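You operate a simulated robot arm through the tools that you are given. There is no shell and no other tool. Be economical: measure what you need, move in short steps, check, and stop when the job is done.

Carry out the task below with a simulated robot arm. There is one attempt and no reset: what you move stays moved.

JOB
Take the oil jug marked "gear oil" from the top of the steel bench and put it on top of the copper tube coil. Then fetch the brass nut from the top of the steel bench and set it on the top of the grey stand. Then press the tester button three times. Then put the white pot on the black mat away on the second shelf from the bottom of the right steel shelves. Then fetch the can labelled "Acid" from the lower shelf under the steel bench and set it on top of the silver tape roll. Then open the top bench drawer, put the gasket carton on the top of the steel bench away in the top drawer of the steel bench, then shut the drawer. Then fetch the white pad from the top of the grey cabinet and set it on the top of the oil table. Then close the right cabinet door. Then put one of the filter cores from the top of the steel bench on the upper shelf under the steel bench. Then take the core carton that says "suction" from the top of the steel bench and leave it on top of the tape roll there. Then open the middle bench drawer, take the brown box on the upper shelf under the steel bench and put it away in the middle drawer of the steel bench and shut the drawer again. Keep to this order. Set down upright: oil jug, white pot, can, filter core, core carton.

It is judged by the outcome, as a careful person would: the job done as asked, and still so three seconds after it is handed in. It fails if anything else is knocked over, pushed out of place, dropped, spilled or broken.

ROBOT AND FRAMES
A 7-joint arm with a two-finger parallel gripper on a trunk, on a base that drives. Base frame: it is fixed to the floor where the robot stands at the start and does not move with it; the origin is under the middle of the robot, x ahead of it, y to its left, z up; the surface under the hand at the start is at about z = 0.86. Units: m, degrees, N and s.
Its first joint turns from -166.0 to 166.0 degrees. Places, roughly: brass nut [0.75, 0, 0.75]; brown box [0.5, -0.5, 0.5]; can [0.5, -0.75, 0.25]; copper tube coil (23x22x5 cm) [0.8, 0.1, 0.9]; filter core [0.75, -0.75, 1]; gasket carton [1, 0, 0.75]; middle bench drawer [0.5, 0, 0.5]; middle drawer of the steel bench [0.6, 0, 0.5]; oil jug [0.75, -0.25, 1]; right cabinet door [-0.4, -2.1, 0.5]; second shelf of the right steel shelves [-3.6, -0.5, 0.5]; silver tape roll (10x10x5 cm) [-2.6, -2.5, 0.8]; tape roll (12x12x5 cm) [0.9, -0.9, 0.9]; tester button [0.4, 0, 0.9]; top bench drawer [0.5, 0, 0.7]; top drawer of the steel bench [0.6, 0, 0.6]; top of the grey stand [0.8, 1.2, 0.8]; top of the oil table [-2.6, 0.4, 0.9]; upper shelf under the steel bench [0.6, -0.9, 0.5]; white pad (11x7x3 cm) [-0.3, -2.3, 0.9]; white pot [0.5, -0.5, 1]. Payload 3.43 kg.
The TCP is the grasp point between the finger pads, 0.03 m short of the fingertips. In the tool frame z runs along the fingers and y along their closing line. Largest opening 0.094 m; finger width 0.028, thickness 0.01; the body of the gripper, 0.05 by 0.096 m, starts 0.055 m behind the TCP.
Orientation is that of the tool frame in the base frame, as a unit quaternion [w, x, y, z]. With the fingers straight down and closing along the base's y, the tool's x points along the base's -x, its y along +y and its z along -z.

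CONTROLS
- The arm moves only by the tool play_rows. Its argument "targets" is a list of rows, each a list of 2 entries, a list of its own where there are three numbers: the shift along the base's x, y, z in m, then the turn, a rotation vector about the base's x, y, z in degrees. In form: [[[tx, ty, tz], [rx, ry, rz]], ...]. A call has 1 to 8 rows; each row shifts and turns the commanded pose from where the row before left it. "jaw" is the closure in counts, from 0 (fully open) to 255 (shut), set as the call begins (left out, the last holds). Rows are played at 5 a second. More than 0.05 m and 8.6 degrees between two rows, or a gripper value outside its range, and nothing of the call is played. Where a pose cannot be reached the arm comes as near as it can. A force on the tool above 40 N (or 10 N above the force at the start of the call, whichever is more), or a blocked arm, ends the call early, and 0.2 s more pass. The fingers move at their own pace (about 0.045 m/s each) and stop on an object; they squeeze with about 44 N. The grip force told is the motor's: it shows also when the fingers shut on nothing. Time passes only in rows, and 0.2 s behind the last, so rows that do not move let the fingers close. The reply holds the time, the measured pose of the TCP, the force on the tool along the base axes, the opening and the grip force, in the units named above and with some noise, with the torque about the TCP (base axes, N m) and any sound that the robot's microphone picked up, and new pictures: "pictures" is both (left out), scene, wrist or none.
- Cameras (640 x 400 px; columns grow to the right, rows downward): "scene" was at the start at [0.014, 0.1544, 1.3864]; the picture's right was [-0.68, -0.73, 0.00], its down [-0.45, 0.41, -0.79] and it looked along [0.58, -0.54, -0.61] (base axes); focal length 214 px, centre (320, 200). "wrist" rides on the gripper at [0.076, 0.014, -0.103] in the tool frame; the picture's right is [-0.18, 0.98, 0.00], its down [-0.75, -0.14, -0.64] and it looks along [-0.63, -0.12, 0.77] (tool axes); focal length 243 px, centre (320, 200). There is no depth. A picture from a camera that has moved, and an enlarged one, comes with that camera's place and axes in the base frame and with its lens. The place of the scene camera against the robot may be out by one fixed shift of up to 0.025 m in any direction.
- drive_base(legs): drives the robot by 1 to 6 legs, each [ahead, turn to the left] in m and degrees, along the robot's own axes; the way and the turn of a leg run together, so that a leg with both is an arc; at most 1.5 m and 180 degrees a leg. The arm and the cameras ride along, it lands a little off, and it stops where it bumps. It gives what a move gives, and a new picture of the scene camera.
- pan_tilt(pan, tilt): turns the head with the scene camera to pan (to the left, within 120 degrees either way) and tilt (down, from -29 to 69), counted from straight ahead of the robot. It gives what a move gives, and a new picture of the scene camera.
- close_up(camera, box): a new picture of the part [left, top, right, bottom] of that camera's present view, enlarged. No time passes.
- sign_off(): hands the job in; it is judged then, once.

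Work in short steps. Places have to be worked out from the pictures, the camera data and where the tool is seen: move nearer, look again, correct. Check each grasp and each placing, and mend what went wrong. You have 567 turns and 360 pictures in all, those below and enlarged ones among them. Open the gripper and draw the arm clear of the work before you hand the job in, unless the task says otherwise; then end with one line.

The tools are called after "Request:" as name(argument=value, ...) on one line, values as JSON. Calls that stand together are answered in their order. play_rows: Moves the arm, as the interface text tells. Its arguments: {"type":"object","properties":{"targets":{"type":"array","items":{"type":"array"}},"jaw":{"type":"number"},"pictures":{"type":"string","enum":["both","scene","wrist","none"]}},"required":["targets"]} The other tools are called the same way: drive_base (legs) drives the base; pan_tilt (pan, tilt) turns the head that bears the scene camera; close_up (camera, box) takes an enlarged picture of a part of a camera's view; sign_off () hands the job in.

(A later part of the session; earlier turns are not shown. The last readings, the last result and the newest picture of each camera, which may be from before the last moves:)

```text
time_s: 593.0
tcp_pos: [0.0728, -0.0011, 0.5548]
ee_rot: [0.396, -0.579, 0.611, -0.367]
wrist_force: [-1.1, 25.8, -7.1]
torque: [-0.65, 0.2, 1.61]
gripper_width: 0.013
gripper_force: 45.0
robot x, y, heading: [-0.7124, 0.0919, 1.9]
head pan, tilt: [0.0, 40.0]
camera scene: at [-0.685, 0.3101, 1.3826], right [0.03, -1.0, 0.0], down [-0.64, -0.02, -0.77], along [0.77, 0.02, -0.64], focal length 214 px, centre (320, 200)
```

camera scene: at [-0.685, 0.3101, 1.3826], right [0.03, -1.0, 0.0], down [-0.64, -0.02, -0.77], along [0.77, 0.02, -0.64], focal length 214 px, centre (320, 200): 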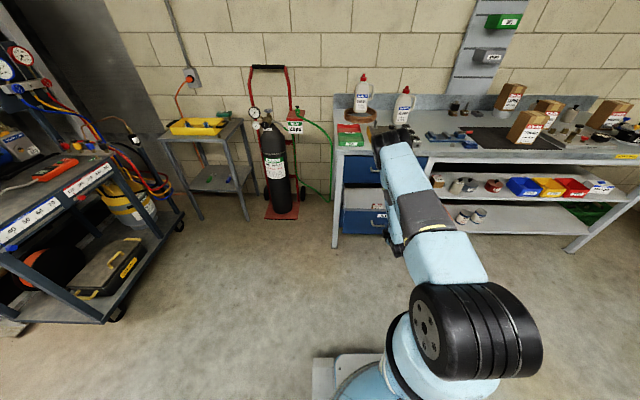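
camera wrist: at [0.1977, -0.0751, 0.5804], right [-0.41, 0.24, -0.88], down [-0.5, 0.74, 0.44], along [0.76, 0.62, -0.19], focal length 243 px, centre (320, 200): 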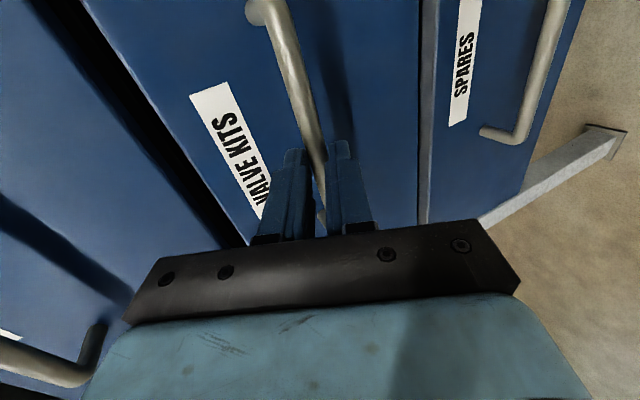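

Middle drawer is open ~0.226 m. Release and back away.

Request:
play_rows(targets=[[[0, 0, 0], [0, 0, 0]], [[0, 0, 0], [0, 0, 0]], [[0, 0, 0], [0, 0, 0]]], jaw=70, pictures="none")

Request:
drive_base(legs=[[-0.2, 0]])

Request:
close_up(camera="scene", box=[330, 110, 500, 250])

```text
time_s: 593.8
tcp_pos: [0.0715, -0.0001, 0.5545]
ee_rot: [0.396, -0.58, 0.61, -0.367]
wrist_force: [-0.5, 0.1, 0.4]
torque: [0.02, 0.02, 0.01]
gripper_width: 0.0684
gripper_force: 0.1
robot x, y, heading: [-0.7183, 0.0958, 1.7]
head pan, tilt: [0.0, 40.0]
```

```text
time_s: 595.4
tcp_pos: [-0.1309, -0.0059, 0.5541]
ee_rot: [0.396, -0.58, 0.61, -0.367]
wrist_force: [-0.2, -0.1, -0.8]
torque: [0.01, -0.02, 0.02]
gripper_width: 0.0682
gripper_force: 0.1
robot x, y, heading: [-0.915, 0.0857, 1.6]
head pan, tilt: [0.0, 40.0]
camera scene: at [-0.8886, 0.3034, 1.3827], right [0.03, -1.0, 0.0], down [-0.64, -0.02, -0.77], along [0.77, 0.02, -0.64], focal length 214 px, centre (320, 200)
```

scene: 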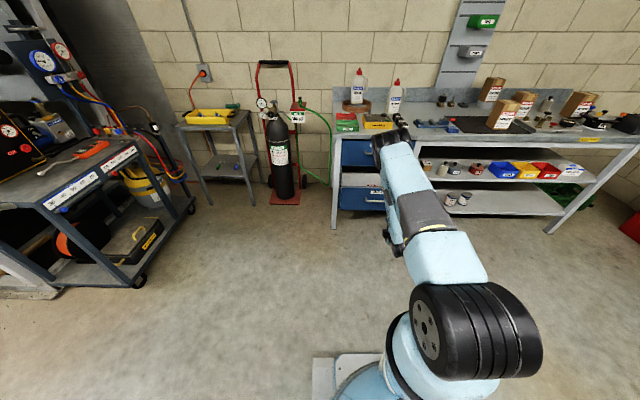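

```text
2.86 times, centred on (415, 180) of scene
camera zoom: at [-0.8886, 0.3034, 1.3827], right [0.03, -1.0, 0.0], down [-0.64, -0.02, -0.77], along [0.77, 0.02, -0.64], focal length 613 px, centre (49, 257)
```

zoom: 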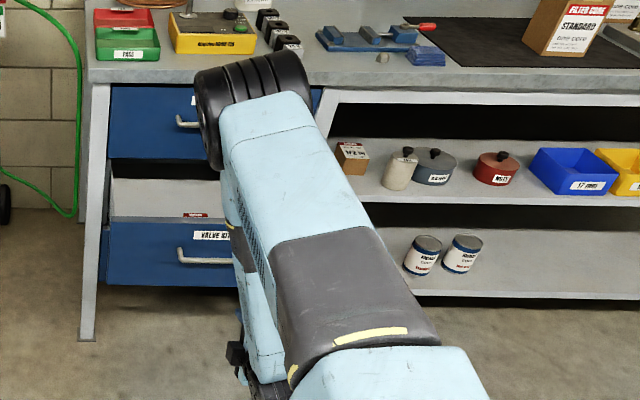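

Middle drawer open, others shut. I roll the hand 90° about its axis to the camera-below posture for the box, in free space.

Request:
play_rows(targets=[[[0, 0, 0.01], [7.56, 0, -3.37]], [[0, 0, 0.01], [7.56, 0, -3.37]], [[0, 0, 0.01], [7.56, 0, -3.37]], [[0, 0, 0.01], [7.56, 0, -3.37]], [[0, 0, 0.01], [7.56, 0, -3.37]], [[0, 0, 0.01], [7.56, 0, -3.37]], [[0, 0, 0.01], [7.56, 0, -3.37]], [[0, 0, 0.01], [7.56, 0, -3.37]]], pictures="none")

Request:
play_rows(targets=[[[0, 0, 0], [7.56, 0, -3.37]], [[0, 0, 0], [7.56, 0, -3.37]], [[0, 0, 0], [6, 0, -2.6]], [[0, 0, 0], [0, 0, 0]]], pictures="none")

Request:
drive_base(legs=[[0, -30], [0, -29]])

```text
time_s: 597.2
tcp_pos: [-0.1287, -0.0044, 0.6354]
ee_rot: [0.539, -0.152, 0.823, -0.091]
wrist_force: [0.2, -0.3, 0.5]
torque: [0.0, -0.02, -0.04]
gripper_width: 0.0683
gripper_force: 0.1
robot x, y, heading: [-0.9176, 0.0878, 1.9]
head pan, tilt: [0.0, 40.0]
```

```text
time_s: 598.2
tcp_pos: [-0.1302, -0.0058, 0.6337]
ee_rot: [0.549, 0.016, 0.835, 0.018]
wrist_force: [-0.7, -0.2, 0.2]
torque: [0.0, -0.02, 0.01]
gripper_width: 0.0681
gripper_force: 0.0
robot x, y, heading: [-0.919, 0.0828, 2.0]
head pan, tilt: [0.0, 40.0]
```

```text
time_s: 601.9
tcp_pos: [-0.5853, -0.6408, 0.6353]
ee_rot: [0.487, 0.424, 0.72, -0.254]
wrist_force: [0.1, 0.1, 0.2]
torque: [0.02, 0.0, -0.03]
gripper_width: 0.0681
gripper_force: 0.1
robot x, y, heading: [-0.8496, 0.1299, -59.3]
head pan, tilt: [0.0, 40.0]
stopped in leg 2: the robot was blocked; the commanded pose is now the measured one
camera scene: at [-0.6232, 0.2065, 1.3827], right [-0.86, -0.51, 0.0], down [-0.33, 0.55, -0.77], along [0.39, -0.66, -0.64], focal length 214 px, centre (320, 200)
```

scene: 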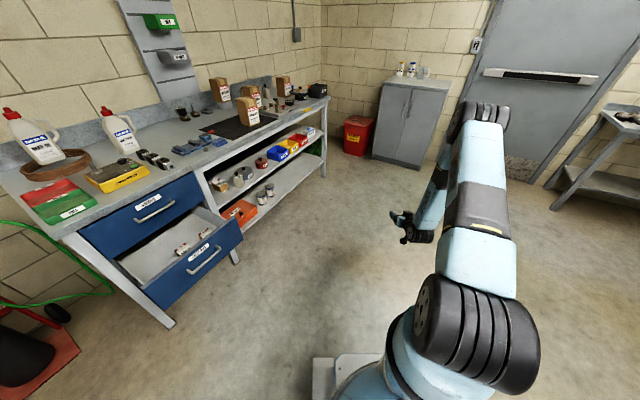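

Request:
drive_base(legs=[[0.6, 0], [0, 30]])

Request:
drive_base(legs=[[0, 29]])

Request:
play_rows(targets=[[[0, 0, 0], [0, 0, 0]]], pictures="wrist")

```text
time_s: 607.0
tcp_pos: [0.0729, -0.919, 0.6359]
ee_rot: [0.537, 0.222, 0.805, -0.118]
wrist_force: [-0.6, -0.3, 0.0]
torque: [0.01, 0.01, 0.01]
gripper_width: 0.068
gripper_force: 0.1
robot x, y, heading: [-0.5599, -0.4217, -29.6]
head pan, tilt: [0.0, 40.0]
camera scene: at [-0.4107, -0.2488, 1.3827], right [-0.49, -0.87, 0.0], down [-0.56, 0.31, -0.77], along [0.67, -0.37, -0.64], focal length 214 px, centre (320, 200)
```

scene: 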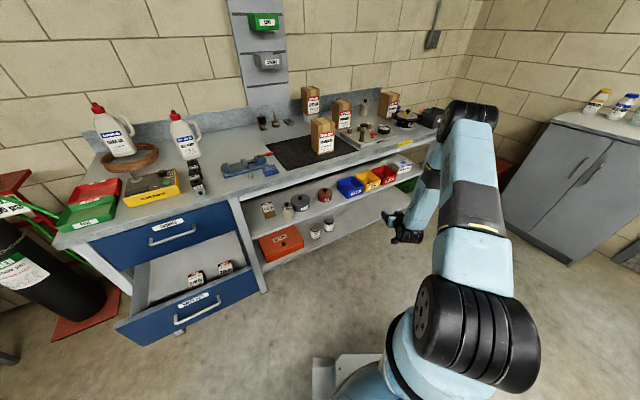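

```text
time_s: 609.0
tcp_pos: [0.2359, -0.5488, 0.6356]
ee_rot: [0.55, 0.013, 0.835, 0.02]
wrist_force: [0.6, 0.3, 1.1]
torque: [0.05, 0.01, -0.01]
gripper_width: 0.0682
gripper_force: 0.1
robot x, y, heading: [-0.5584, -0.4654, -0.7]
head pan, tilt: [0.0, 40.0]
camera scene: at [-0.5186, -0.2457, 1.3827], right [-0.01, -1.0, 0.0], down [-0.64, 0.01, -0.77], along [0.77, -0.01, -0.64], focal length 214 px, centre (320, 200)
```

scene: 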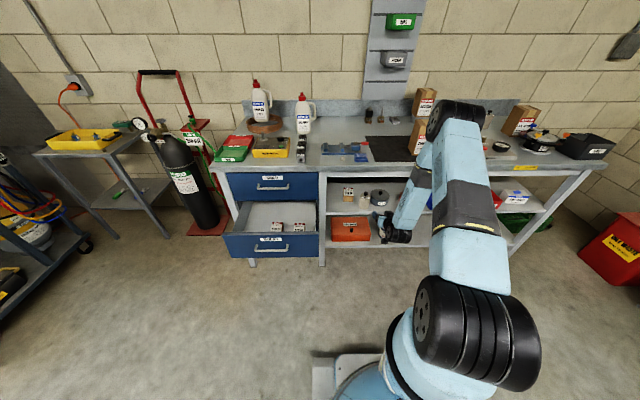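

```text
time_s: 609.4
tcp_pos: [0.2351, -0.5483, 0.6356]
ee_rot: [0.549, 0.013, 0.835, 0.02]
wrist_force: [0.5, -1.9, -0.2]
torque: [0.03, 0.02, 0.05]
gripper_width: 0.0683
gripper_force: 0.0
robot x, y, heading: [-0.5605, -0.465, -0.7]
head pan, tilt: [0.0, 40.0]
camera wrist: at [0.1112, -0.5328, 0.6067], right [0.07, 0.97, 0.22], down [-0.29, -0.19, 0.94], along [0.95, -0.13, 0.27], focal length 243 px, centre (320, 200)
```

wrist: 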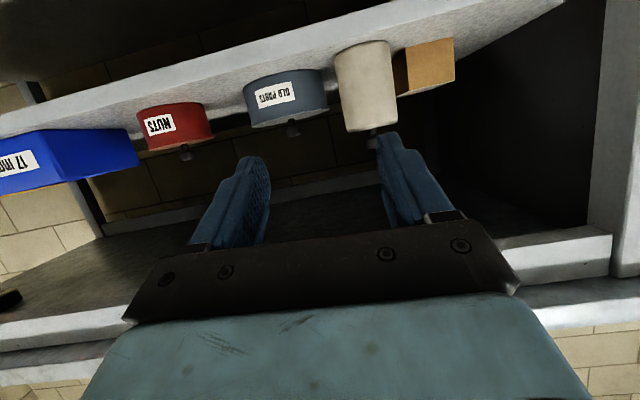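

I align with the box (y≈-0.406), ease the pitch to ~60°, and look.

Request:
play_rows(targets=[[[0, 0.045, 0], [0, 6.5, 0]], [[0, 0.045, 0], [0, 0, 0]], [[0, 0.045, 0], [0, 0, 0]], [[0.02, 0.005, -0.005], [0, 0, 0]], [[0, 0, 0], [0, 0, 0]]], pictures="wrist")

Request:
close_up(camera="wrist", box=[220, 20, 420, 180])

```text
time_s: 610.5
tcp_pos: [0.2553, -0.4083, 0.6298]
ee_rot: [0.501, 0.014, 0.865, 0.019]
wrist_force: [1.0, 0.4, 0.2]
torque: [0.01, 0.0, -0.01]
gripper_width: 0.0686
gripper_force: 0.1
robot x, y, heading: [-0.5586, -0.4647, -0.7]
head pan, tilt: [0.0, 40.0]
camera wrist: at [0.1287, -0.3933, 0.6157], right [0.1, 0.97, 0.21], down [-0.18, -0.19, 0.97], along [0.98, -0.13, 0.16], focal length 243 px, centre (320, 200)
```

wrist: 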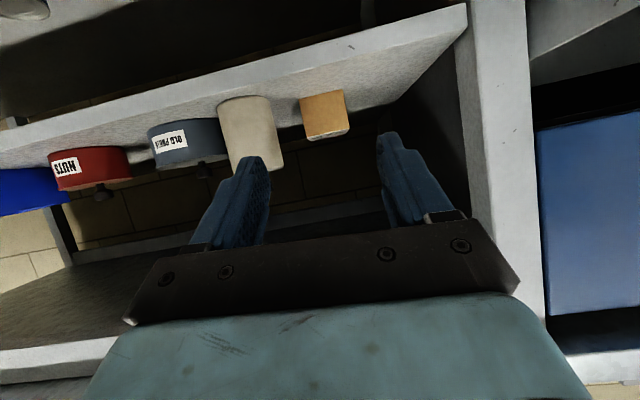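

```text
2.50 times, centred on (320, 100) of wrist
camera zoom: at [0.1287, -0.3933, 0.6157], right [0.1, 0.97, 0.21], down [-0.18, -0.19, 0.97], along [0.98, -0.13, 0.16], focal length 606 px, centre (320, 450)
```

zoom: 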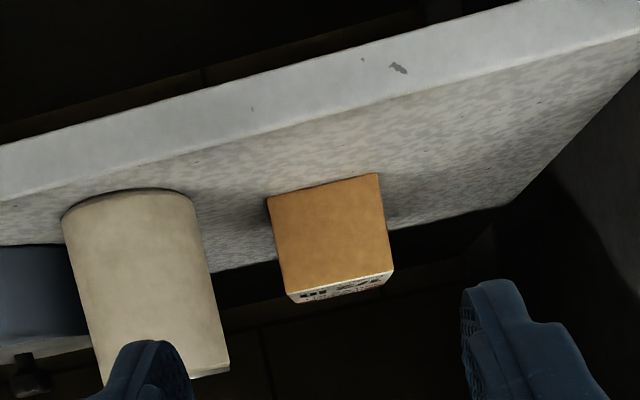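

Box: front x≈0.45, y -0.377…-0.434, top z≈0.584, yawed ~-5°. I rotate -5° and approach at z≈0.58.

Request:
play_rows(targets=[[[0.04, 0.001, -0.01], [0, 0, -5]], [[0.045, 0, -0.012], [0, 0, 0]], [[0.045, 0, -0.012], [0, 0, 0]], [[0, 0, 0], [0, 0, 0]]], pictures="wrist")

```text
time_s: 611.5
tcp_pos: [0.3855, -0.4089, 0.5992]
ee_rot: [0.502, 0.052, 0.863, -0.003]
wrist_force: [0.3, -0.7, 0.6]
torque: [-0.01, -0.02, 0.0]
gripper_width: 0.0682
gripper_force: 0.0
robot x, y, heading: [-0.5573, -0.4615, -0.5]
head pan, tilt: [0.0, 40.0]
camera wrist: at [0.2603, -0.3817, 0.5848], right [0.18, 0.96, 0.21], down [-0.2, -0.17, 0.97], along [0.96, -0.22, 0.16], focal length 243 px, centre (320, 200)
```

wrist: 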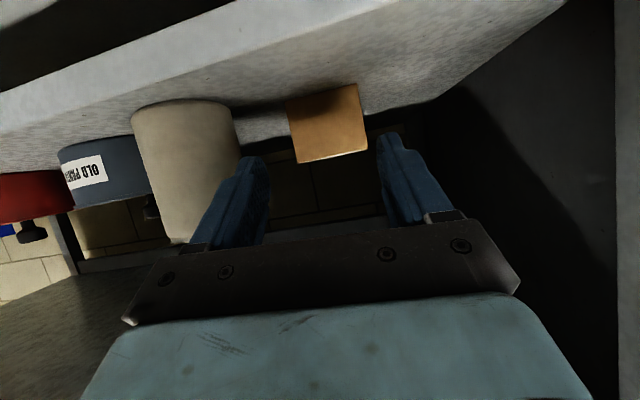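

Aligned with the box, core clear by ~1.3 cm. Advance onto it and close.

Request:
play_rows(targets=[[[0.03, 0.002, -0.007], [0, 0, 0]], [[0.03, 0, -0.007], [0, 0, 0]], [[0.022, 0, -0.005], [0, 0, 0]], [[0, 0, 0], [0, 0, 0]]], pictures="wrist")

Request:
play_rows(targets=[[[0, 0, 0], [0, 0, 0]], [[0, 0, 0], [0, 0, 0]], [[0, 0, 0], [0, 0, 0]], [[0, 0, 0], [0, 0, 0]]], jaw=255, pictures="none")

```text
time_s: 612.5
tcp_pos: [0.4683, -0.4066, 0.58]
ee_rot: [0.502, 0.052, 0.864, -0.004]
wrist_force: [-0.7, -0.6, -0.4]
torque: [0.01, 0.03, 0.02]
gripper_width: 0.0678
gripper_force: 0.2
robot x, y, heading: [-0.5589, -0.4596, -0.8]
head pan, tilt: [0.0, 40.0]
camera wrist: at [0.3437, -0.3803, 0.5646], right [0.18, 0.96, 0.21], down [-0.2, -0.17, 0.97], along [0.96, -0.22, 0.16], focal length 243 px, centre (320, 200)
```

wrist: 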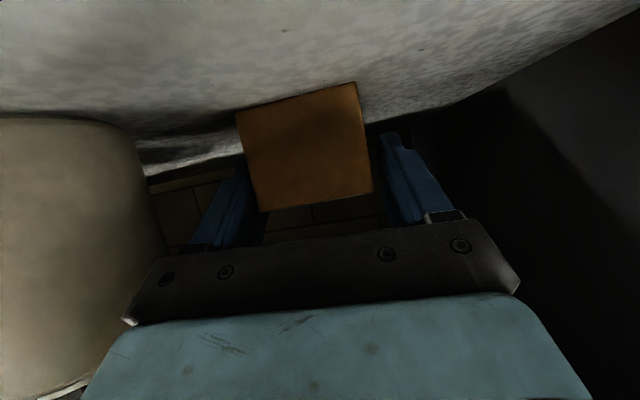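

```text
time_s: 613.5
tcp_pos: [0.4685, -0.407, 0.5799]
ee_rot: [0.501, 0.051, 0.864, -0.002]
wrist_force: [0.0, -1.4, -0.1]
torque: [-0.07, -0.03, -0.01]
gripper_width: 0.062
gripper_force: 44.0
robot x, y, heading: [-0.5588, -0.4628, -0.6]
head pan, tilt: [0.0, 40.0]
```

Gripped (62 mm). Lift 2.5 cm and withdraw straight back.

Request:
play_rows(targets=[[[0, 0, 0.012], [0, 0, 0]], [[0, 0, 0.013], [0, 0, 0]], [[-0.03, 0, 0], [0, 0, 0]], [[-0.04, 0, 0], [0, 0, 0]], [[-0.045, 0, 0], [0, 0, 0]], [[-0.045, 0, 0], [0, 0, 0]], [[0, 0, 0], [0, 0, 0]]], pictures="wrist")

```text
time_s: 615.1
tcp_pos: [0.3061, -0.4076, 0.6026]
ee_rot: [0.501, 0.052, 0.864, -0.003]
wrist_force: [-0.3, -0.1, -2.1]
torque: [0.01, 0.06, 0.01]
gripper_width: 0.0619
gripper_force: 44.0
robot x, y, heading: [-0.5611, -0.4637, -0.6]
head pan, tilt: [0.0, 40.0]
camera wrist: at [0.1812, -0.3805, 0.5893], right [0.18, 0.96, 0.21], down [-0.2, -0.17, 0.97], along [0.96, -0.22, 0.16], focal length 243 px, centre (320, 200)
```

wrist: 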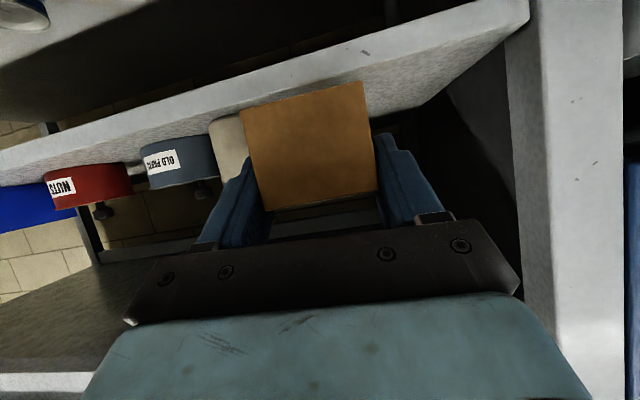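

Box out. I back off 0.2 m, raise it and set it on the free part of the mat to regrasp it vertically for the drawer.

Request:
drive_base(legs=[[-0.2, 0]])

Request:
play_rows(targets=[[[0, -0.015, 0.047], [0, 0, 0]], [[0, -0.015, 0.047], [0, 0, 0]], [[0, -0.015, 0.047], [0, 0, 0]], [[0, -0.015, 0.047], [0, 0, 0]], [[0, -0.015, 0.047], [0, 0, 0]], [[0, -0.015, 0.047], [0, 0, 0]], [[0, -0.015, 0.047], [0, 0, 0]], [[0, -0.015, 0.03], [0, 0, 0]]], pictures="none")

Request:
drive_base(legs=[[0.28, 0]])

Request:
play_rows(targets=[[[0.02, -0.02, 0], [0, 0, 0]], [[0.02, -0.02, 0], [0, 0, 0]], [[0, 0, 0], [0, 0, 0]]], pictures="wrist")

```text
time_s: 616.8
tcp_pos: [0.1052, -0.4092, 0.6026]
ee_rot: [0.501, 0.053, 0.864, -0.003]
wrist_force: [0.5, 0.2, -2.6]
torque: [-0.03, 0.04, -0.02]
gripper_width: 0.062
gripper_force: 43.9
robot x, y, heading: [-0.7615, -0.4612, -0.8]
head pan, tilt: [0.0, 40.0]
camera scene: at [-0.7212, -0.2432, 1.3827], right [-0.01, -1.0, 0.0], down [-0.64, 0.01, -0.77], along [0.77, -0.01, -0.64], focal length 214 px, centre (320, 200)
```

scene: 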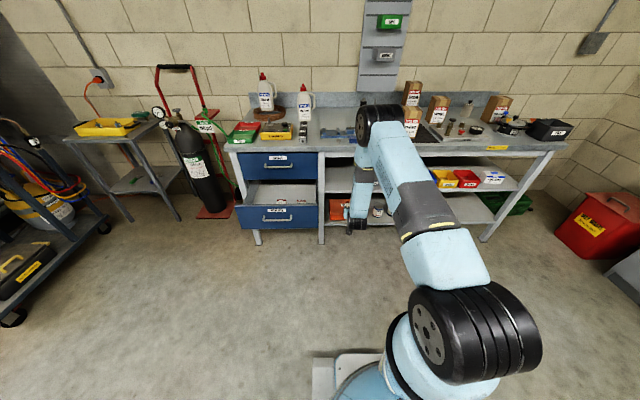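

```text
time_s: 618.6
tcp_pos: [0.1041, -0.5295, 0.9605]
ee_rot: [0.501, 0.052, 0.864, -0.003]
wrist_force: [0.5, 0.9, -3.6]
torque: [0.02, 0.03, -0.01]
gripper_width: 0.062
gripper_force: 43.5
robot x, y, heading: [-0.7623, -0.4574, -0.9]
head pan, tilt: [0.0, 40.0]
```

```text
time_s: 620.6
tcp_pos: [0.3889, -0.521, 0.9606]
ee_rot: [0.501, 0.047, 0.864, 0.0]
wrist_force: [0.1, -0.1, -2.3]
torque: [0.0, 0.06, -0.02]
gripper_width: 0.0618
gripper_force: 44.0
robot x, y, heading: [-0.4763, -0.4618, -0.4]
head pan, tilt: [0.0, 40.0]
camera scene: at [-0.4383, -0.246, 1.3827], right [0.0, -1.0, 0.0], down [-0.64, 0.0, -0.77], along [0.77, 0.0, -0.64], focal length 214 px, centre (320, 200)
```

scene: 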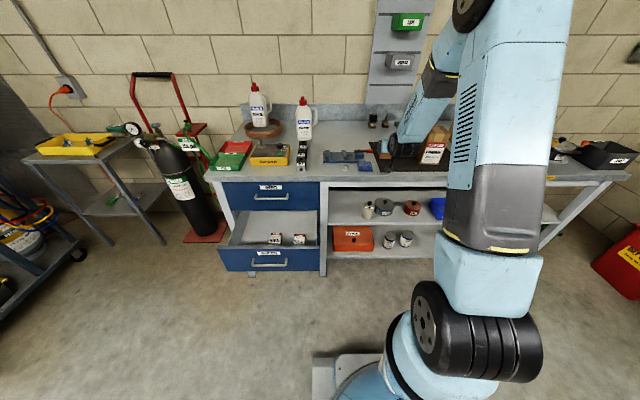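

```text
time_s: 621.4
tcp_pos: [0.4292, -0.5619, 0.9595]
ee_rot: [0.501, 0.047, 0.864, 0.0]
wrist_force: [0.1, 0.1, -2.0]
torque: [-0.01, 0.07, -0.01]
gripper_width: 0.0618
gripper_force: 43.9
robot x, y, heading: [-0.4739, -0.4584, -0.2]
head pan, tilt: [0.0, 40.0]
camera wrist: at [0.3046, -0.536, 0.945], right [0.17, 0.96, 0.21], down [-0.2, -0.17, 0.97], along [0.97, -0.21, 0.16], focal length 243 px, centre (320, 200)
```

wrist: 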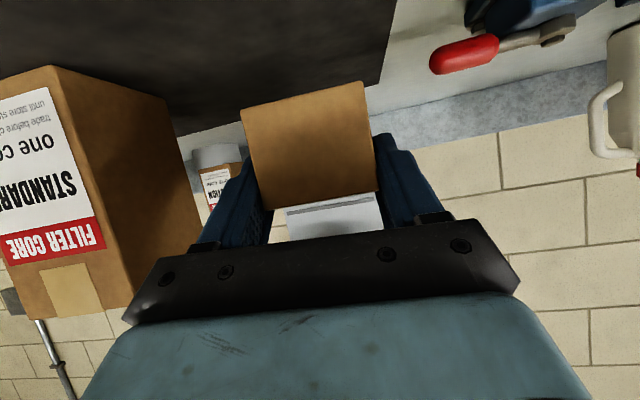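

Over the free mat area. Lower to contact.

Request:
play_rows(targets=[[[0, 0, -0.03], [0, 0, 0]], [[0, 0, -0.015], [0, 0, 0]], [[0, 0, -0.005], [0, 0, 0]], [[0, 0, 0], [0, 0, 0]]], pictures="none")

Request:
play_rows(targets=[[[0, 0, -0.003], [0, 0, 0]], [[0, 0, -0.002], [0, 0, 0]], [[0, 0, 0], [0, 0, 0]]], pictures="none")

```text
time_s: 622.4
tcp_pos: [0.4293, -0.5618, 0.9099]
ee_rot: [0.502, 0.048, 0.864, -0.001]
wrist_force: [0.7, -0.3, -2.2]
torque: [0.0, 0.07, 0.0]
gripper_width: 0.062
gripper_force: 44.0
robot x, y, heading: [-0.4752, -0.4605, -0.5]
head pan, tilt: [0.0, 40.0]
```

```text
time_s: 623.2
tcp_pos: [0.4307, -0.5605, 0.9082]
ee_rot: [0.503, 0.048, 0.863, -0.001]
wrist_force: [-2.3, 0.0, 11.4]
torque: [-0.38, -0.11, -0.05]
gripper_width: 0.0618
gripper_force: 44.0
robot x, y, heading: [-0.4742, -0.4613, -0.1]
head pan, tilt: [0.0, 40.0]
```

Box is down. Open, draw back, rise, and turn the hand vertical over the box.

Request:
play_rows(targets=[[[0, 0, 0], [0, 0, 0]], [[0, 0, 0], [0, 0, 0]], [[-0.03, 0, 0.015], [0, 0, 0]], [[-0.04, 0, 0.025], [0, 0, 0]], [[-0.03, 0, 0.04], [0, 0, 0]], [[0, 0, 0.048], [0, 0, 0]], [[0, 0, 0.048], [0, 0, 0]], [[0, 0, 0.02], [0, 0, 0]]], jaw=40, pictures="none")

Request:
drive_base(legs=[[0.2, 0]])

Request:
play_rows(targets=[[[-0.01, 0, 0.01], [0, 8.4, 0]], [[-0.01, 0, 0.01], [0, 8.4, 0]], [[-0.01, 0, 0], [0, 8.4, 0]], [[-0.01, 0, 0], [0, 8.4, 0]], [[-0.01, 0, 0], [0, 8.4, 0]], [[-0.01, 0, 0], [0, 8.4, 0]], [[0, 0, 0], [0, 8.4, 0]], [[0, 0, 0], [0, 0, 0]]], pictures="wrist")

```text
time_s: 625.0
tcp_pos: [0.3284, -0.5591, 1.1008]
ee_rot: [0.502, 0.049, 0.864, -0.001]
wrist_force: [0.6, -0.4, 0.2]
torque: [-0.02, -0.01, 0.02]
gripper_width: 0.0793
gripper_force: 0.0
robot x, y, heading: [-0.4763, -0.4643, -0.3]
head pan, tilt: [0.0, 40.0]
```

```text
time_s: 626.6
tcp_pos: [0.5292, -0.5585, 1.1003]
ee_rot: [0.501, 0.047, 0.864, 0.0]
wrist_force: [1.6, 0.5, 1.0]
torque: [0.0, -0.03, 0.03]
gripper_width: 0.0791
gripper_force: 0.1
robot x, y, heading: [-0.2757, -0.4661, -0.1]
head pan, tilt: [0.0, 40.0]
camera scene: at [-0.2387, -0.2467, 1.3827], right [0.0, -1.0, 0.0], down [-0.64, 0.0, -0.77], along [0.77, 0.0, -0.64], focal length 214 px, centre (320, 200)
```

scene: 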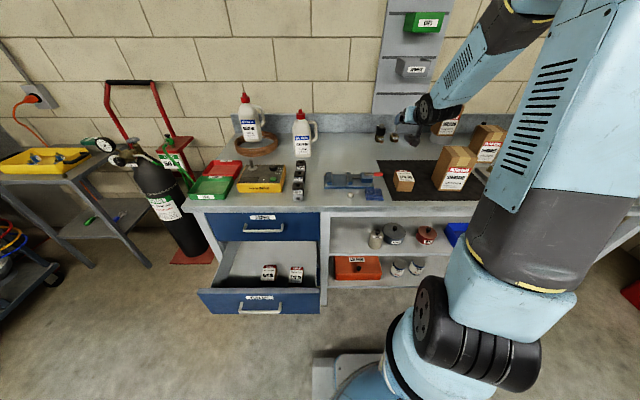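

```text
time_s: 628.4
tcp_pos: [0.4703, -0.5577, 1.1198]
ee_rot: [0.013, 0.041, 0.999, -0.023]
wrist_force: [0.4, -0.3, -0.6]
torque: [0.02, 0.03, -0.01]
gripper_width: 0.079
gripper_force: 0.0
robot x, y, heading: [-0.2715, -0.4619, 0.1]
head pan, tilt: [0.0, 40.0]
camera wrist: at [0.3937, -0.532, 1.2203], right [0.26, 0.96, -0.04], down [0.73, -0.17, 0.67], along [0.64, -0.2, -0.74], focal length 243 px, centre (320, 200)
```

wrist: 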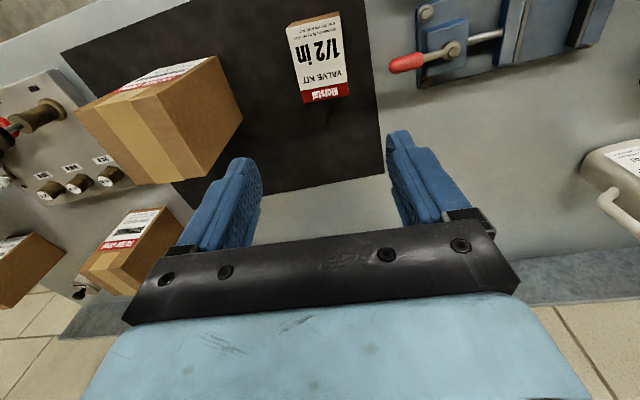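

Box at [0.457, -0.562] (8×6 cm). I true up the vertical, descend and grip.

Request:
play_rows(targets=[[[-0.013, -0.004, -0.03], [2.6, 1.5, 0]], [[0, 0, -0.045], [0, 0, 0]], [[0, 0, -0.045], [0, 0, 0]], [[0, 0, -0.045], [0, 0, 0]], [[0, 0, 0], [0, 0, 0]]], pictures="wrist")

```text
time_s: 629.6
tcp_pos: [0.4556, -0.5605, 0.9556]
ee_rot: [-0.002, 0.04, 0.999, 0.0]
wrist_force: [-0.4, 0.3, 0.5]
torque: [0.01, -0.02, -0.02]
gripper_width: 0.0794
gripper_force: 0.0
robot x, y, heading: [-0.272, -0.4672, -0.2]
head pan, tilt: [0.0, 40.0]
camera wrist: at [0.3813, -0.5398, 1.0577], right [0.26, 0.96, 0.0], down [0.74, -0.2, 0.64], along [0.62, -0.17, -0.77], focal length 243 px, centre (320, 200)
```

wrist: 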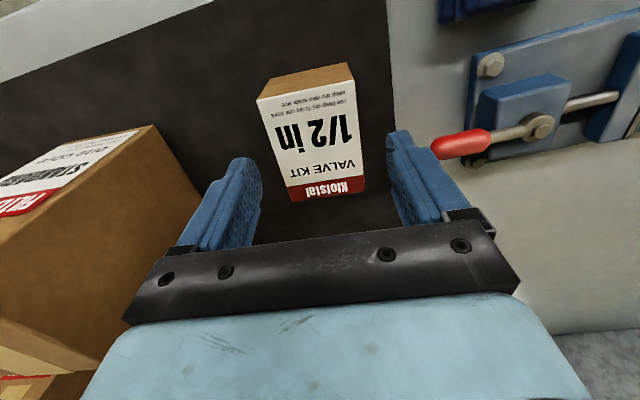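

Request:
play_rows(targets=[[[-0.006, -0.002, -0.03], [0, 0, 0]], [[0, 0, -0.024], [0, 0, 0]], [[0, 0, 0], [0, 0, 0]]], pictures="none")

Request:
play_rows(targets=[[[0, 0, 0], [0, 0, 0]], [[0, 0, 0], [0, 0, 0]], [[0, 0, 0], [0, 0, 0]], [[0, 0, 0.03], [0, 0, 0]], [[0, 0, 0.045], [0, 0, 0]], [[0, 0, 0.045], [0, 0, 0]], [[0, 0, 0.045], [0, 0, 0]], [[0, 0, 0], [0, 0, 0]]], jaw=255, pictures="wrist")

```text
time_s: 630.4
tcp_pos: [0.4497, -0.5625, 0.9014]
ee_rot: [-0.001, 0.041, 0.999, -0.001]
wrist_force: [-0.1, 1.1, -0.4]
torque: [-0.01, 0.02, 0.0]
gripper_width: 0.0792
gripper_force: 0.1
robot x, y, heading: [-0.2746, -0.4644, -0.2]
head pan, tilt: [0.0, 40.0]
```

```text
time_s: 632.2
tcp_pos: [0.4521, -0.5625, 1.0685]
ee_rot: [-0.002, 0.042, 0.999, -0.001]
wrist_force: [0.1, 0.3, -1.5]
torque: [0.01, 0.03, 0.01]
gripper_width: 0.062
gripper_force: 43.7
robot x, y, heading: [-0.2725, -0.4593, -0.1]
head pan, tilt: [0.0, 40.0]
camera wrist: at [0.3774, -0.5421, 1.1701], right [0.26, 0.96, 0.0], down [0.74, -0.2, 0.64], along [0.62, -0.17, -0.77], focal length 243 px, centre (320, 200)
```

wrist: 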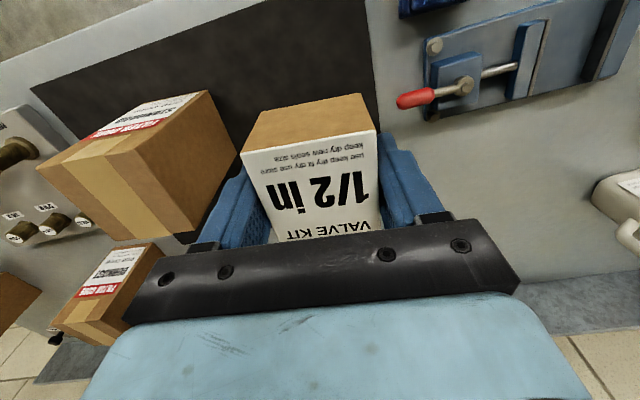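

Held. I raise, back off 0.2 m, then carry it left in front of the bench while yawing the hand ~95°.

Request:
play_rows(targets=[[[0, 0, 0.04], [0, 0, 0]], [[0, 0, 0.03], [0, 0, 0]], [[0, 0, 0], [0, 0, 0]]], pictures="none")

Request:
drive_base(legs=[[-0.21, 0]])

Request:
play_rows(targets=[[[0, 0.047, 0], [0, 0, 6.8]], [[0, 0.047, 0], [0, 0, 6.8]], [[0, 0.047, 0], [0, 0, 6.8]], [[0, 0.047, 0], [0, 0, 6.8]], [[0, 0.047, 0], [0, 0, 6.8]], [[0, 0.047, 0], [0, 0, 6.8]], [[0, 0.047, 0], [0, 0, 6.8]], [[0, 0.047, 0], [0, 0, 6.8]]], pictures="none")

Request:
play_rows(targets=[[[0, 0.047, 0], [0, 0, 6.8]], [[0, 0.047, 0], [0, 0, 6.8]], [[0, 0.047, 0], [0, 0, 6.8]], [[0, 0.047, 0], [0, 0, 6.8]], [[0, 0.047, 0], [0, 0, 6.8]], [[0, 0.047, 0], [0, 0, 6.6]], [[0, 0, 0], [0, 0, 0]]], pictures="both")

```text
time_s: 633.0
tcp_pos: [0.4503, -0.565, 1.1387]
ee_rot: [-0.002, 0.042, 0.999, -0.001]
wrist_force: [0.3, -0.1, -2.2]
torque: [0.0, 0.03, -0.04]
gripper_width: 0.062
gripper_force: 43.8
robot x, y, heading: [-0.2711, -0.4652, 0.1]
head pan, tilt: [0.0, 40.0]
```

```text
time_s: 634.6
tcp_pos: [0.2401, -0.5652, 1.1371]
ee_rot: [-0.002, 0.041, 0.999, 0.0]
wrist_force: [-0.8, 0.0, -2.0]
torque: [0.02, 0.05, 0.03]
gripper_width: 0.0619
gripper_force: 43.6
robot x, y, heading: [-0.4855, -0.4621, -0.2]
head pan, tilt: [0.0, 40.0]
camera scene: at [-0.4501, -0.2466, 1.3827], right [0.0, -1.0, 0.0], down [-0.64, 0.0, -0.77], along [0.77, 0.0, -0.64], focal length 214 px, centre (320, 200)
```

scene: 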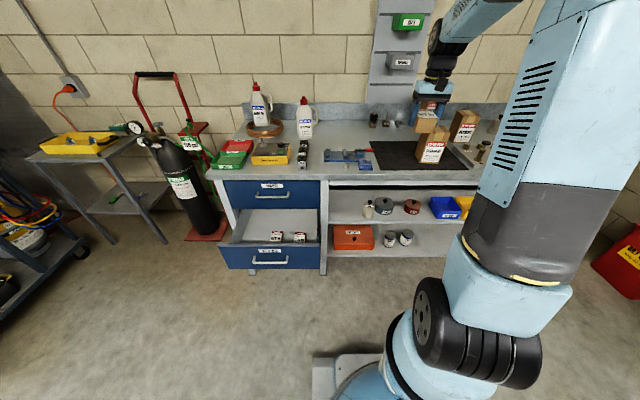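

```text
time_s: 636.4
tcp_pos: [0.2425, -0.1904, 1.1377]
ee_rot: [-0.001, -0.422, 0.907, -0.001]
wrist_force: [0.2, -1.1, -2.4]
torque: [0.04, 0.0, 0.01]
gripper_width: 0.0619
gripper_force: 43.9
robot x, y, heading: [-0.4853, -0.4624, 0.1]
head pan, tilt: [0.0, 40.0]
```

```text
time_s: 638.0
tcp_pos: [0.2382, 0.0932, 1.1417]
ee_rot: [-0.001, 0.711, -0.704, 0.001]
wrist_force: [1.0, -0.6, -3.1]
torque: [0.01, 0.0, 0.01]
gripper_width: 0.0618
gripper_force: 44.3
robot x, y, heading: [-0.4837, -0.4597, 0.2]
head pan, tilt: [0.0, 40.0]
camera scene: at [-0.45, -0.2465, 1.3827], right [0.0, -1.0, 0.0], down [-0.64, 0.0, -0.77], along [0.77, 0.0, -0.64], focal length 214 px, centre (320, 200)
camera wrist: at [0.2246, 0.0156, 1.2437], right [-0.98, 0.18, 0.0], down [0.13, 0.76, 0.64], along [0.11, 0.63, -0.77], focal length 243 px, centre (320, 200)
```

scene: 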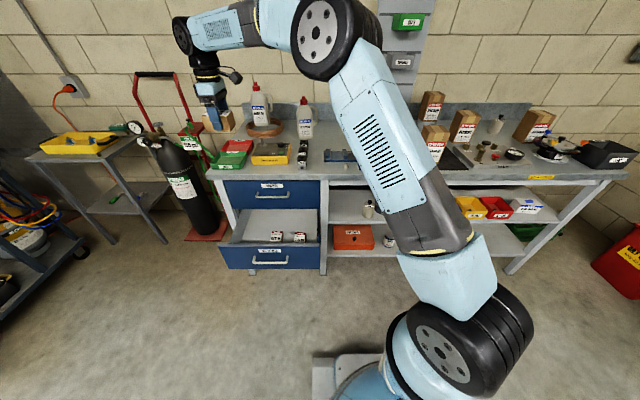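
wrist: 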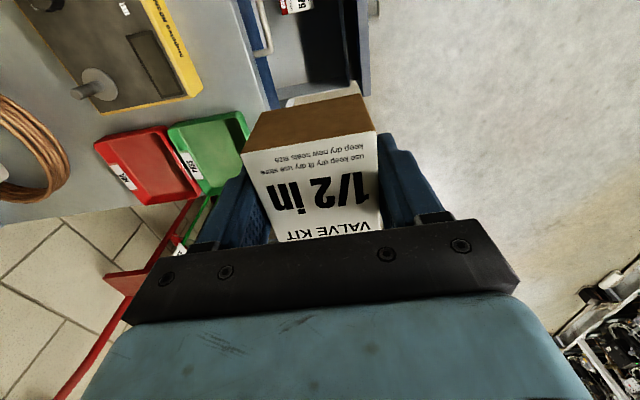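

Over the open drawer: free span y≈0.03…0.155. I shift 1 cm and descend to just above the drawer.

Request:
play_rows(targets=[[[0.012, 0, -0.045], [0, 0, 0]], [[0, 0, -0.048], [0, 0, 0]], [[0, 0, -0.048], [0, 0, 0]], [[0, 0, -0.048], [0, 0, 0]], [[0, 0, -0.048], [0, 0, 0]], [[0, 0, -0.048], [0, 0, 0]], [[0, 0, -0.048], [0, 0, 0]], [[0, 0, -0.048], [0, 0, 0]]], pictures="wrist")

```text
time_s: 639.8
tcp_pos: [0.2524, 0.0936, 0.7582]
ee_rot: [0.0, 0.709, -0.705, 0.002]
wrist_force: [-0.3, -0.6, -0.7]
torque: [0.0, 0.0, 0.03]
gripper_width: 0.062
gripper_force: 44.0
robot x, y, heading: [-0.4884, -0.4629, 0.3]
head pan, tilt: [0.0, 40.0]
camera wrist: at [0.2392, 0.017, 0.8602], right [-0.98, 0.18, 0.0], down [0.13, 0.76, 0.64], along [0.11, 0.63, -0.77], focal length 243 px, centre (320, 200)
```

wrist: 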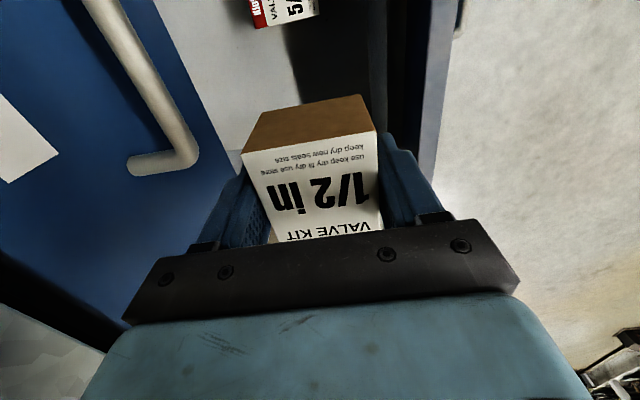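

Clear of handle and walls (front wall inner x≈0.14). Continue down in steps.

Request:
play_rows(targets=[[[0, 0, -0.045], [0, 0, 0]], [[0, 0, -0.045], [0, 0, 0]], [[0, 0, -0.045], [0, 0, 0]], [[0, 0, -0.045], [0, 0, 0]], [[0, 0, -0.03], [0, 0, 0]], [[0, 0, -0.015], [0, 0, 0]], [[0, 0, 0], [0, 0, 0]]], pictures="wrist")

```text
time_s: 641.4
tcp_pos: [0.2539, 0.0947, 0.5332]
ee_rot: [0.0, 0.71, -0.705, 0.002]
wrist_force: [0.4, -0.2, -3.0]
torque: [-0.01, 0.0, -0.02]
gripper_width: 0.0621
gripper_force: 44.0
robot x, y, heading: [-0.4874, -0.4675, 0.2]
head pan, tilt: [0.0, 40.0]
camera wrist: at [0.239, 0.0182, 0.6362], right [-0.98, 0.18, 0.0], down [0.13, 0.76, 0.64], along [0.11, 0.63, -0.77], focal length 243 px, centre (320, 200)
```

wrist: 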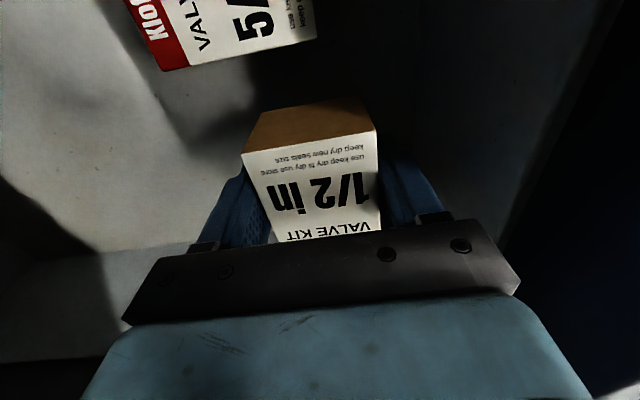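

Request:
play_rows(targets=[[[0, 0, -0.012], [0, 0, 0]], [[0, 0, -0.008], [0, 0, 0]], [[0, 0, -0.006], [0, 0, 0]], [[0, 0, -0.004], [0, 0, 0]], [[0, 0, 0], [0, 0, 0]]], pictures="none")

```text
time_s: 642.6
tcp_pos: [0.2513, 0.0936, 0.5037]
ee_rot: [0.0, 0.709, -0.705, 0.001]
wrist_force: [-0.9, 0.4, -2.1]
torque: [-0.04, -0.01, 0.0]
gripper_width: 0.0617
gripper_force: 43.7
robot x, y, heading: [-0.4915, -0.4612, -0.1]
head pan, tilt: [0.0, 40.0]
```

Request:
play_rows(targets=[[[0, 0, -0.004], [0, 0, 0]], [[0, 0, -0.004], [0, 0, 0]], [[0, 0, -0.003], [0, 0, 0]], [[0, 0, -0.003], [0, 0, 0]], [[0, 0, 0], [0, 0, 0]]], pictures="none")

```text
time_s: 643.8
tcp_pos: [0.2507, 0.0937, 0.4906]
ee_rot: [-0.001, 0.71, -0.705, 0.001]
wrist_force: [1.0, -2.9, 17.5]
torque: [-0.47, 0.54, 0.14]
gripper_width: 0.0619
gripper_force: 43.9
robot x, y, heading: [-0.485, -0.4646, -0.1]
head pan, tilt: [0.0, 40.0]
```

On the drawer floor. Open slightly and rise straight up.

Request:
play_rows(targets=[[[0, 0, 0.001], [0, 0, 0]], [[0, 0, 0], [0, 0, 0]], [[0, 0, 0], [0, 0, 0]], [[0, 0, 0.03], [0, 0, 0]], [[0, 0, 0.045], [0, 0, 0]], [[0, 0, 0.048], [0, 0, 0]], [[0, 0, 0.048], [0, 0, 0]], [[0, 0, 0.048], [0, 0, 0]]], jaw=58, pictures="none")

Request:
play_rows(targets=[[[0, 0, 0.048], [0, 0, 0]], [[0, 0, 0.048], [0, 0, 0]], [[0, 0, 0.048], [0, 0, 0]], [[0, 0, 0.048], [0, 0, 0]], [[0, 0, 0.048], [0, 0, 0]], [[0, 0, 0], [0, 0, 0]]], pictures="wrist")

```text
time_s: 645.6
tcp_pos: [0.2506, 0.0932, 0.7057]
ee_rot: [0.001, 0.71, -0.704, 0.001]
wrist_force: [-0.6, -0.1, 0.2]
torque: [0.0, 0.0, 0.01]
gripper_width: 0.0729
gripper_force: 0.0
robot x, y, heading: [-0.4828, -0.4606, -0.0]
head pan, tilt: [0.0, 40.0]
```

```text
time_s: 647.0
tcp_pos: [0.2491, 0.091, 0.9505]
ee_rot: [0.0, 0.709, -0.705, 0.001]
wrist_force: [-0.2, 1.1, 0.0]
torque: [0.0, -0.01, 0.01]
gripper_width: 0.0725
gripper_force: 0.1
robot x, y, heading: [-0.4849, -0.4639, -0.1]
head pan, tilt: [0.0, 40.0]
camera wrist: at [0.2348, 0.0151, 1.0528], right [-0.98, 0.18, 0.0], down [0.14, 0.76, 0.64], along [0.11, 0.63, -0.77], focal length 243 px, centre (320, 200)
```

wrist: 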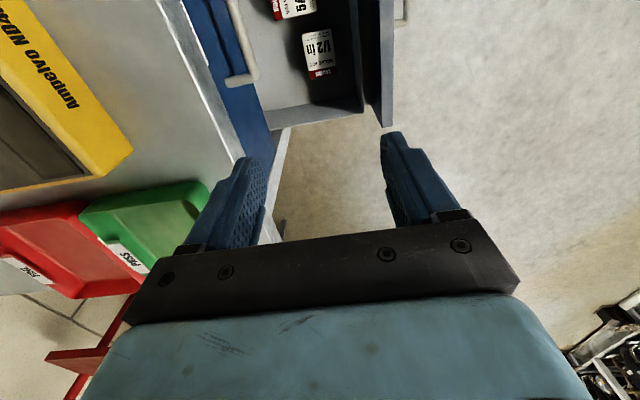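

The box lies in the drawer. To shut it I back off, pitch the closed hand forward and push the drawer face beside its handle.

Request:
drive_base(legs=[[-0.27, 0]])

Request:
play_rows(targets=[[[0, -0.026, -0.03], [0, -8.3, 0]], [[0, -0.026, -0.035], [0, -8.3, 0]], [[0, -0.026, -0.04], [0, -8.3, 0]], [[0, -0.026, -0.04], [0, -8.3, 0]], [[0, -0.026, -0.04], [0, -8.3, 0]], [[0, -0.026, -0.04], [0, -8.3, 0]], [[0, -0.026, -0.04], [0, -8.3, 0]], [[0, -0.024, -0.04], [0, -8.3, 0]]], jaw=255, pictures="wrist")

```text
time_s: 649.0
tcp_pos: [-0.0186, 0.0903, 0.9501]
ee_rot: [0.0, 0.709, -0.705, 0.002]
wrist_force: [-0.1, 0.4, -0.2]
torque: [-0.01, -0.02, 0.0]
gripper_width: 0.0728
gripper_force: 0.0
robot x, y, heading: [-0.7535, -0.4609, -0.2]
head pan, tilt: [0.0, 40.0]
camera scene: at [-0.7174, -0.2466, 1.3827], right [0.0, -1.0, 0.0], down [-0.64, 0.0, -0.77], along [0.77, 0.0, -0.64], focal length 214 px, centre (320, 200)
```

scene: 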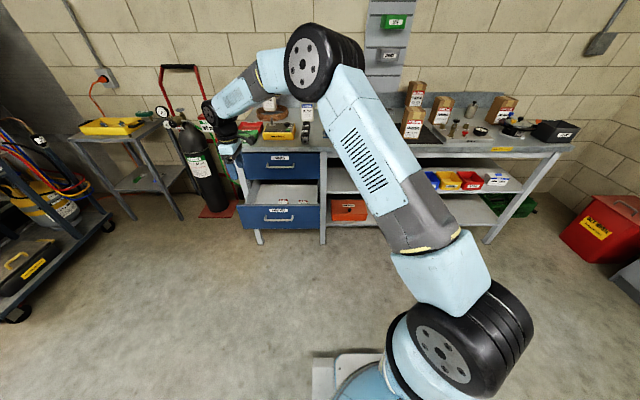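

```text
time_s: 650.8
tcp_pos: [-0.0191, -0.1076, 0.6551]
ee_rot: [0.394, -0.588, 0.595, -0.381]
wrist_force: [2.7, -2.3, -2.4]
torque: [0.11, -0.14, 0.24]
gripper_width: 0.0
gripper_force: 33.2
robot x, y, heading: [-0.756, -0.4621, -0.1]
head pan, tilt: [0.0, 40.0]
camera wrist: at [-0.1181, -0.1842, 0.6803], right [-0.39, 0.2, -0.9], down [-0.53, 0.74, 0.4], along [0.75, 0.64, -0.18], focal length 243 px, centre (320, 200)
```

wrist: 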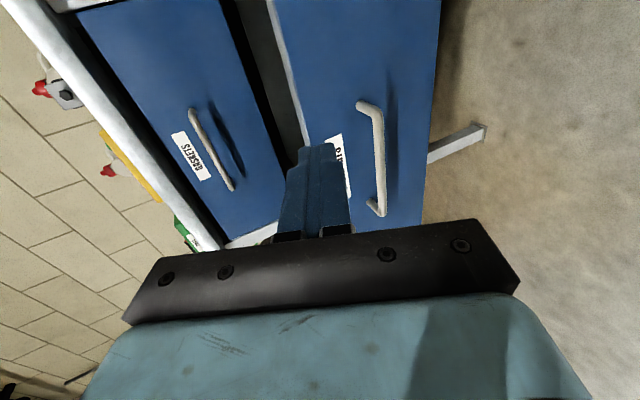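

I lower to the face height right of the handle, then push by driving forward.

Request:
play_rows(targets=[[[0, -0.006, -0.04], [0, 0, 0]], [[0, -0.006, -0.045], [0, 0, 0]], [[0, 0, 0], [0, 0, 0]]], pictures="none")

Request:
drive_base(legs=[[0.3, 0]])

```text
time_s: 651.6
tcp_pos: [-0.0192, -0.1268, 0.5609]
ee_rot: [-0.385, 0.592, -0.59, 0.39]
wrist_force: [0.5, 0.5, -0.3]
torque: [0.0, 0.0, 0.02]
gripper_width: 0.0001
gripper_force: 32.7
robot x, y, heading: [-0.7528, -0.4614, 0.0]
head pan, tilt: [0.0, 40.0]
```

```text
time_s: 653.6
tcp_pos: [0.2782, -0.124, 0.5616]
ee_rot: [-0.386, 0.594, -0.589, 0.389]
wrist_force: [0.9, 0.8, -0.2]
torque: [-0.01, 0.01, 0.02]
gripper_width: 0.0
gripper_force: 32.8
robot x, y, heading: [-0.4533, -0.463, 0.2]
head pan, tilt: [0.0, 40.0]
camera scene: at [-0.4198, -0.2464, 1.3827], right [0.01, -1.0, 0.0], down [-0.64, 0.0, -0.77], along [0.77, 0.0, -0.64], focal length 214 px, centre (320, 200)
```

scene: 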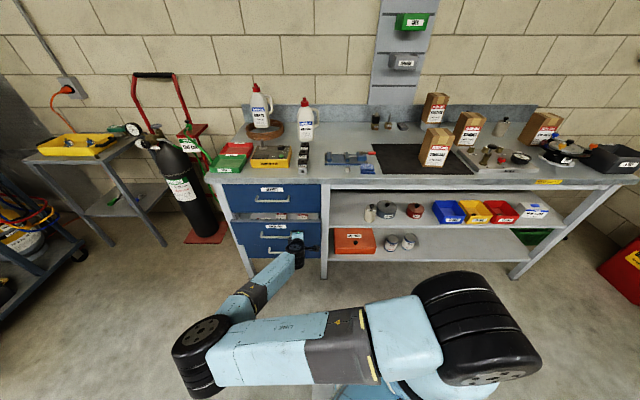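

Nearly shut. Finish with the arm until it is blocked.

Request:
play_rows(targets=[[[0.015, 0, 0], [0, 0, 0]], [[0.015, 0, 0], [0, 0, 0]], [[0.01, 0, 0], [0, 0, 0]], [[0.01, 0, 0], [0, 0, 0]], [[0.008, 0, 0], [0, 0, 0]]], pictures="wrist")

```text
time_s: 654.8
tcp_pos: [0.3293, -0.1232, 0.5624]
ee_rot: [-0.386, 0.595, -0.589, 0.388]
wrist_force: [-22.8, -3.2, 11.8]
torque: [0.0, -0.28, -0.12]
gripper_width: 0.0
gripper_force: 32.7
robot x, y, heading: [-0.4545, -0.4629, 0.4]
head pan, tilt: [0.0, 40.0]
stopped in row 5: the force on the tool passed its limit at 68 N (the readings are from after the stop); the commanded pose is now the measured one
camera wrist: at [0.2294, -0.1991, 0.5906], right [-0.4, 0.18, -0.9], down [-0.53, 0.75, 0.38], along [0.75, 0.63, -0.2], focal length 243 px, centre (320, 200)
```

wrist: 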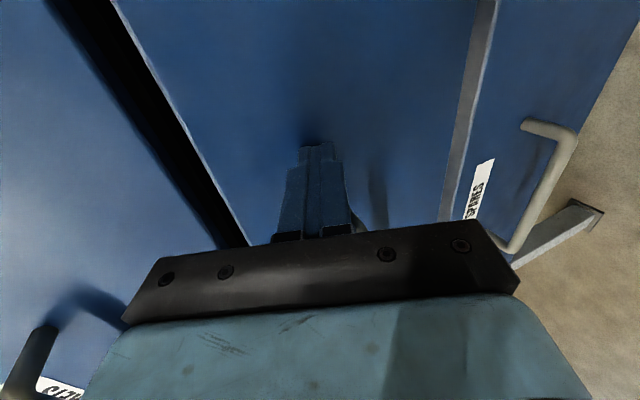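

Blocked at the closed position. I withdraw straight back and look at the whole bench.

Request:
drive_base(legs=[[-0.4, 0]])

Request:
close_up(camera="scene", box=[190, 60, 440, 260])

```text
time_s: 657.3
tcp_pos: [-0.0669, -0.1194, 0.5621]
ee_rot: [-0.387, 0.597, -0.587, 0.386]
wrist_force: [0.5, -0.8, 0.4]
torque: [-0.03, 0.01, -0.03]
gripper_width: 0.0
gripper_force: 32.8
robot x, y, heading: [-0.8503, -0.4651, 0.7]
head pan, tilt: [0.0, 40.0]
camera scene: at [-0.8165, -0.2499, 1.3827], right [0.01, -1.0, 0.0], down [-0.64, -0.01, -0.77], along [0.77, 0.01, -0.64], focal length 214 px, centre (320, 200)
```

scene: 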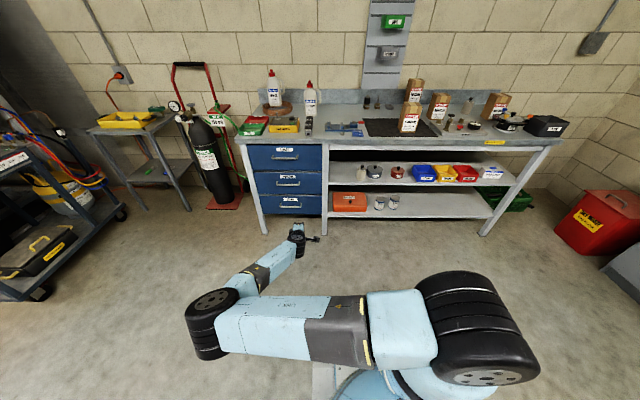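

```text
2.00 times, centred on (315, 160) of scene
camera zoom: at [-0.8165, -0.2499, 1.3827], right [0.01, -1.0, 0.0], down [-0.64, -0.01, -0.77], along [0.77, 0.01, -0.64], focal length 429 px, centre (330, 280)
```

zoom: 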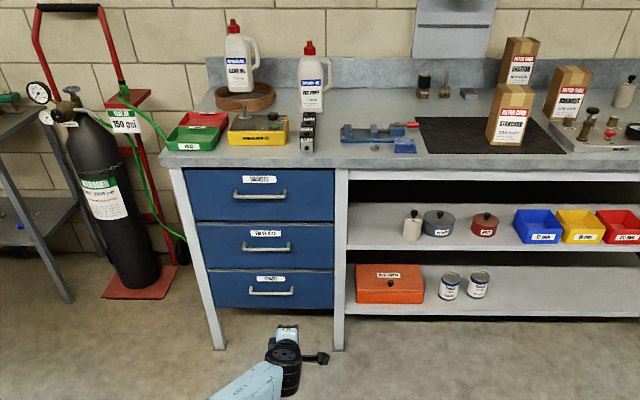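

Everything is in place and all drawers are shut. I open the gripper with the arm clear of the work.

Request:
play_rows(targets=[[[0, 0, 0.03], [0, 0, 0]], [[0, 0, 0.03], [0, 0, 0]], [[0, 0, 0], [0, 0, 0]], [[0, 0, 0], [0, 0, 0]]], jaw=0, pictures="none")

```text
time_s: 658.3
tcp_pos: [-0.0671, -0.1206, 0.6224]
ee_rot: [-0.387, 0.598, -0.586, 0.387]
wrist_force: [0.6, 0.1, -0.4]
torque: [0.0, -0.02, 0.0]
gripper_width: 0.0865
gripper_force: 0.1
robot x, y, heading: [-0.8483, -0.4671, 0.4]
head pan, tilt: [0.0, 40.0]
```

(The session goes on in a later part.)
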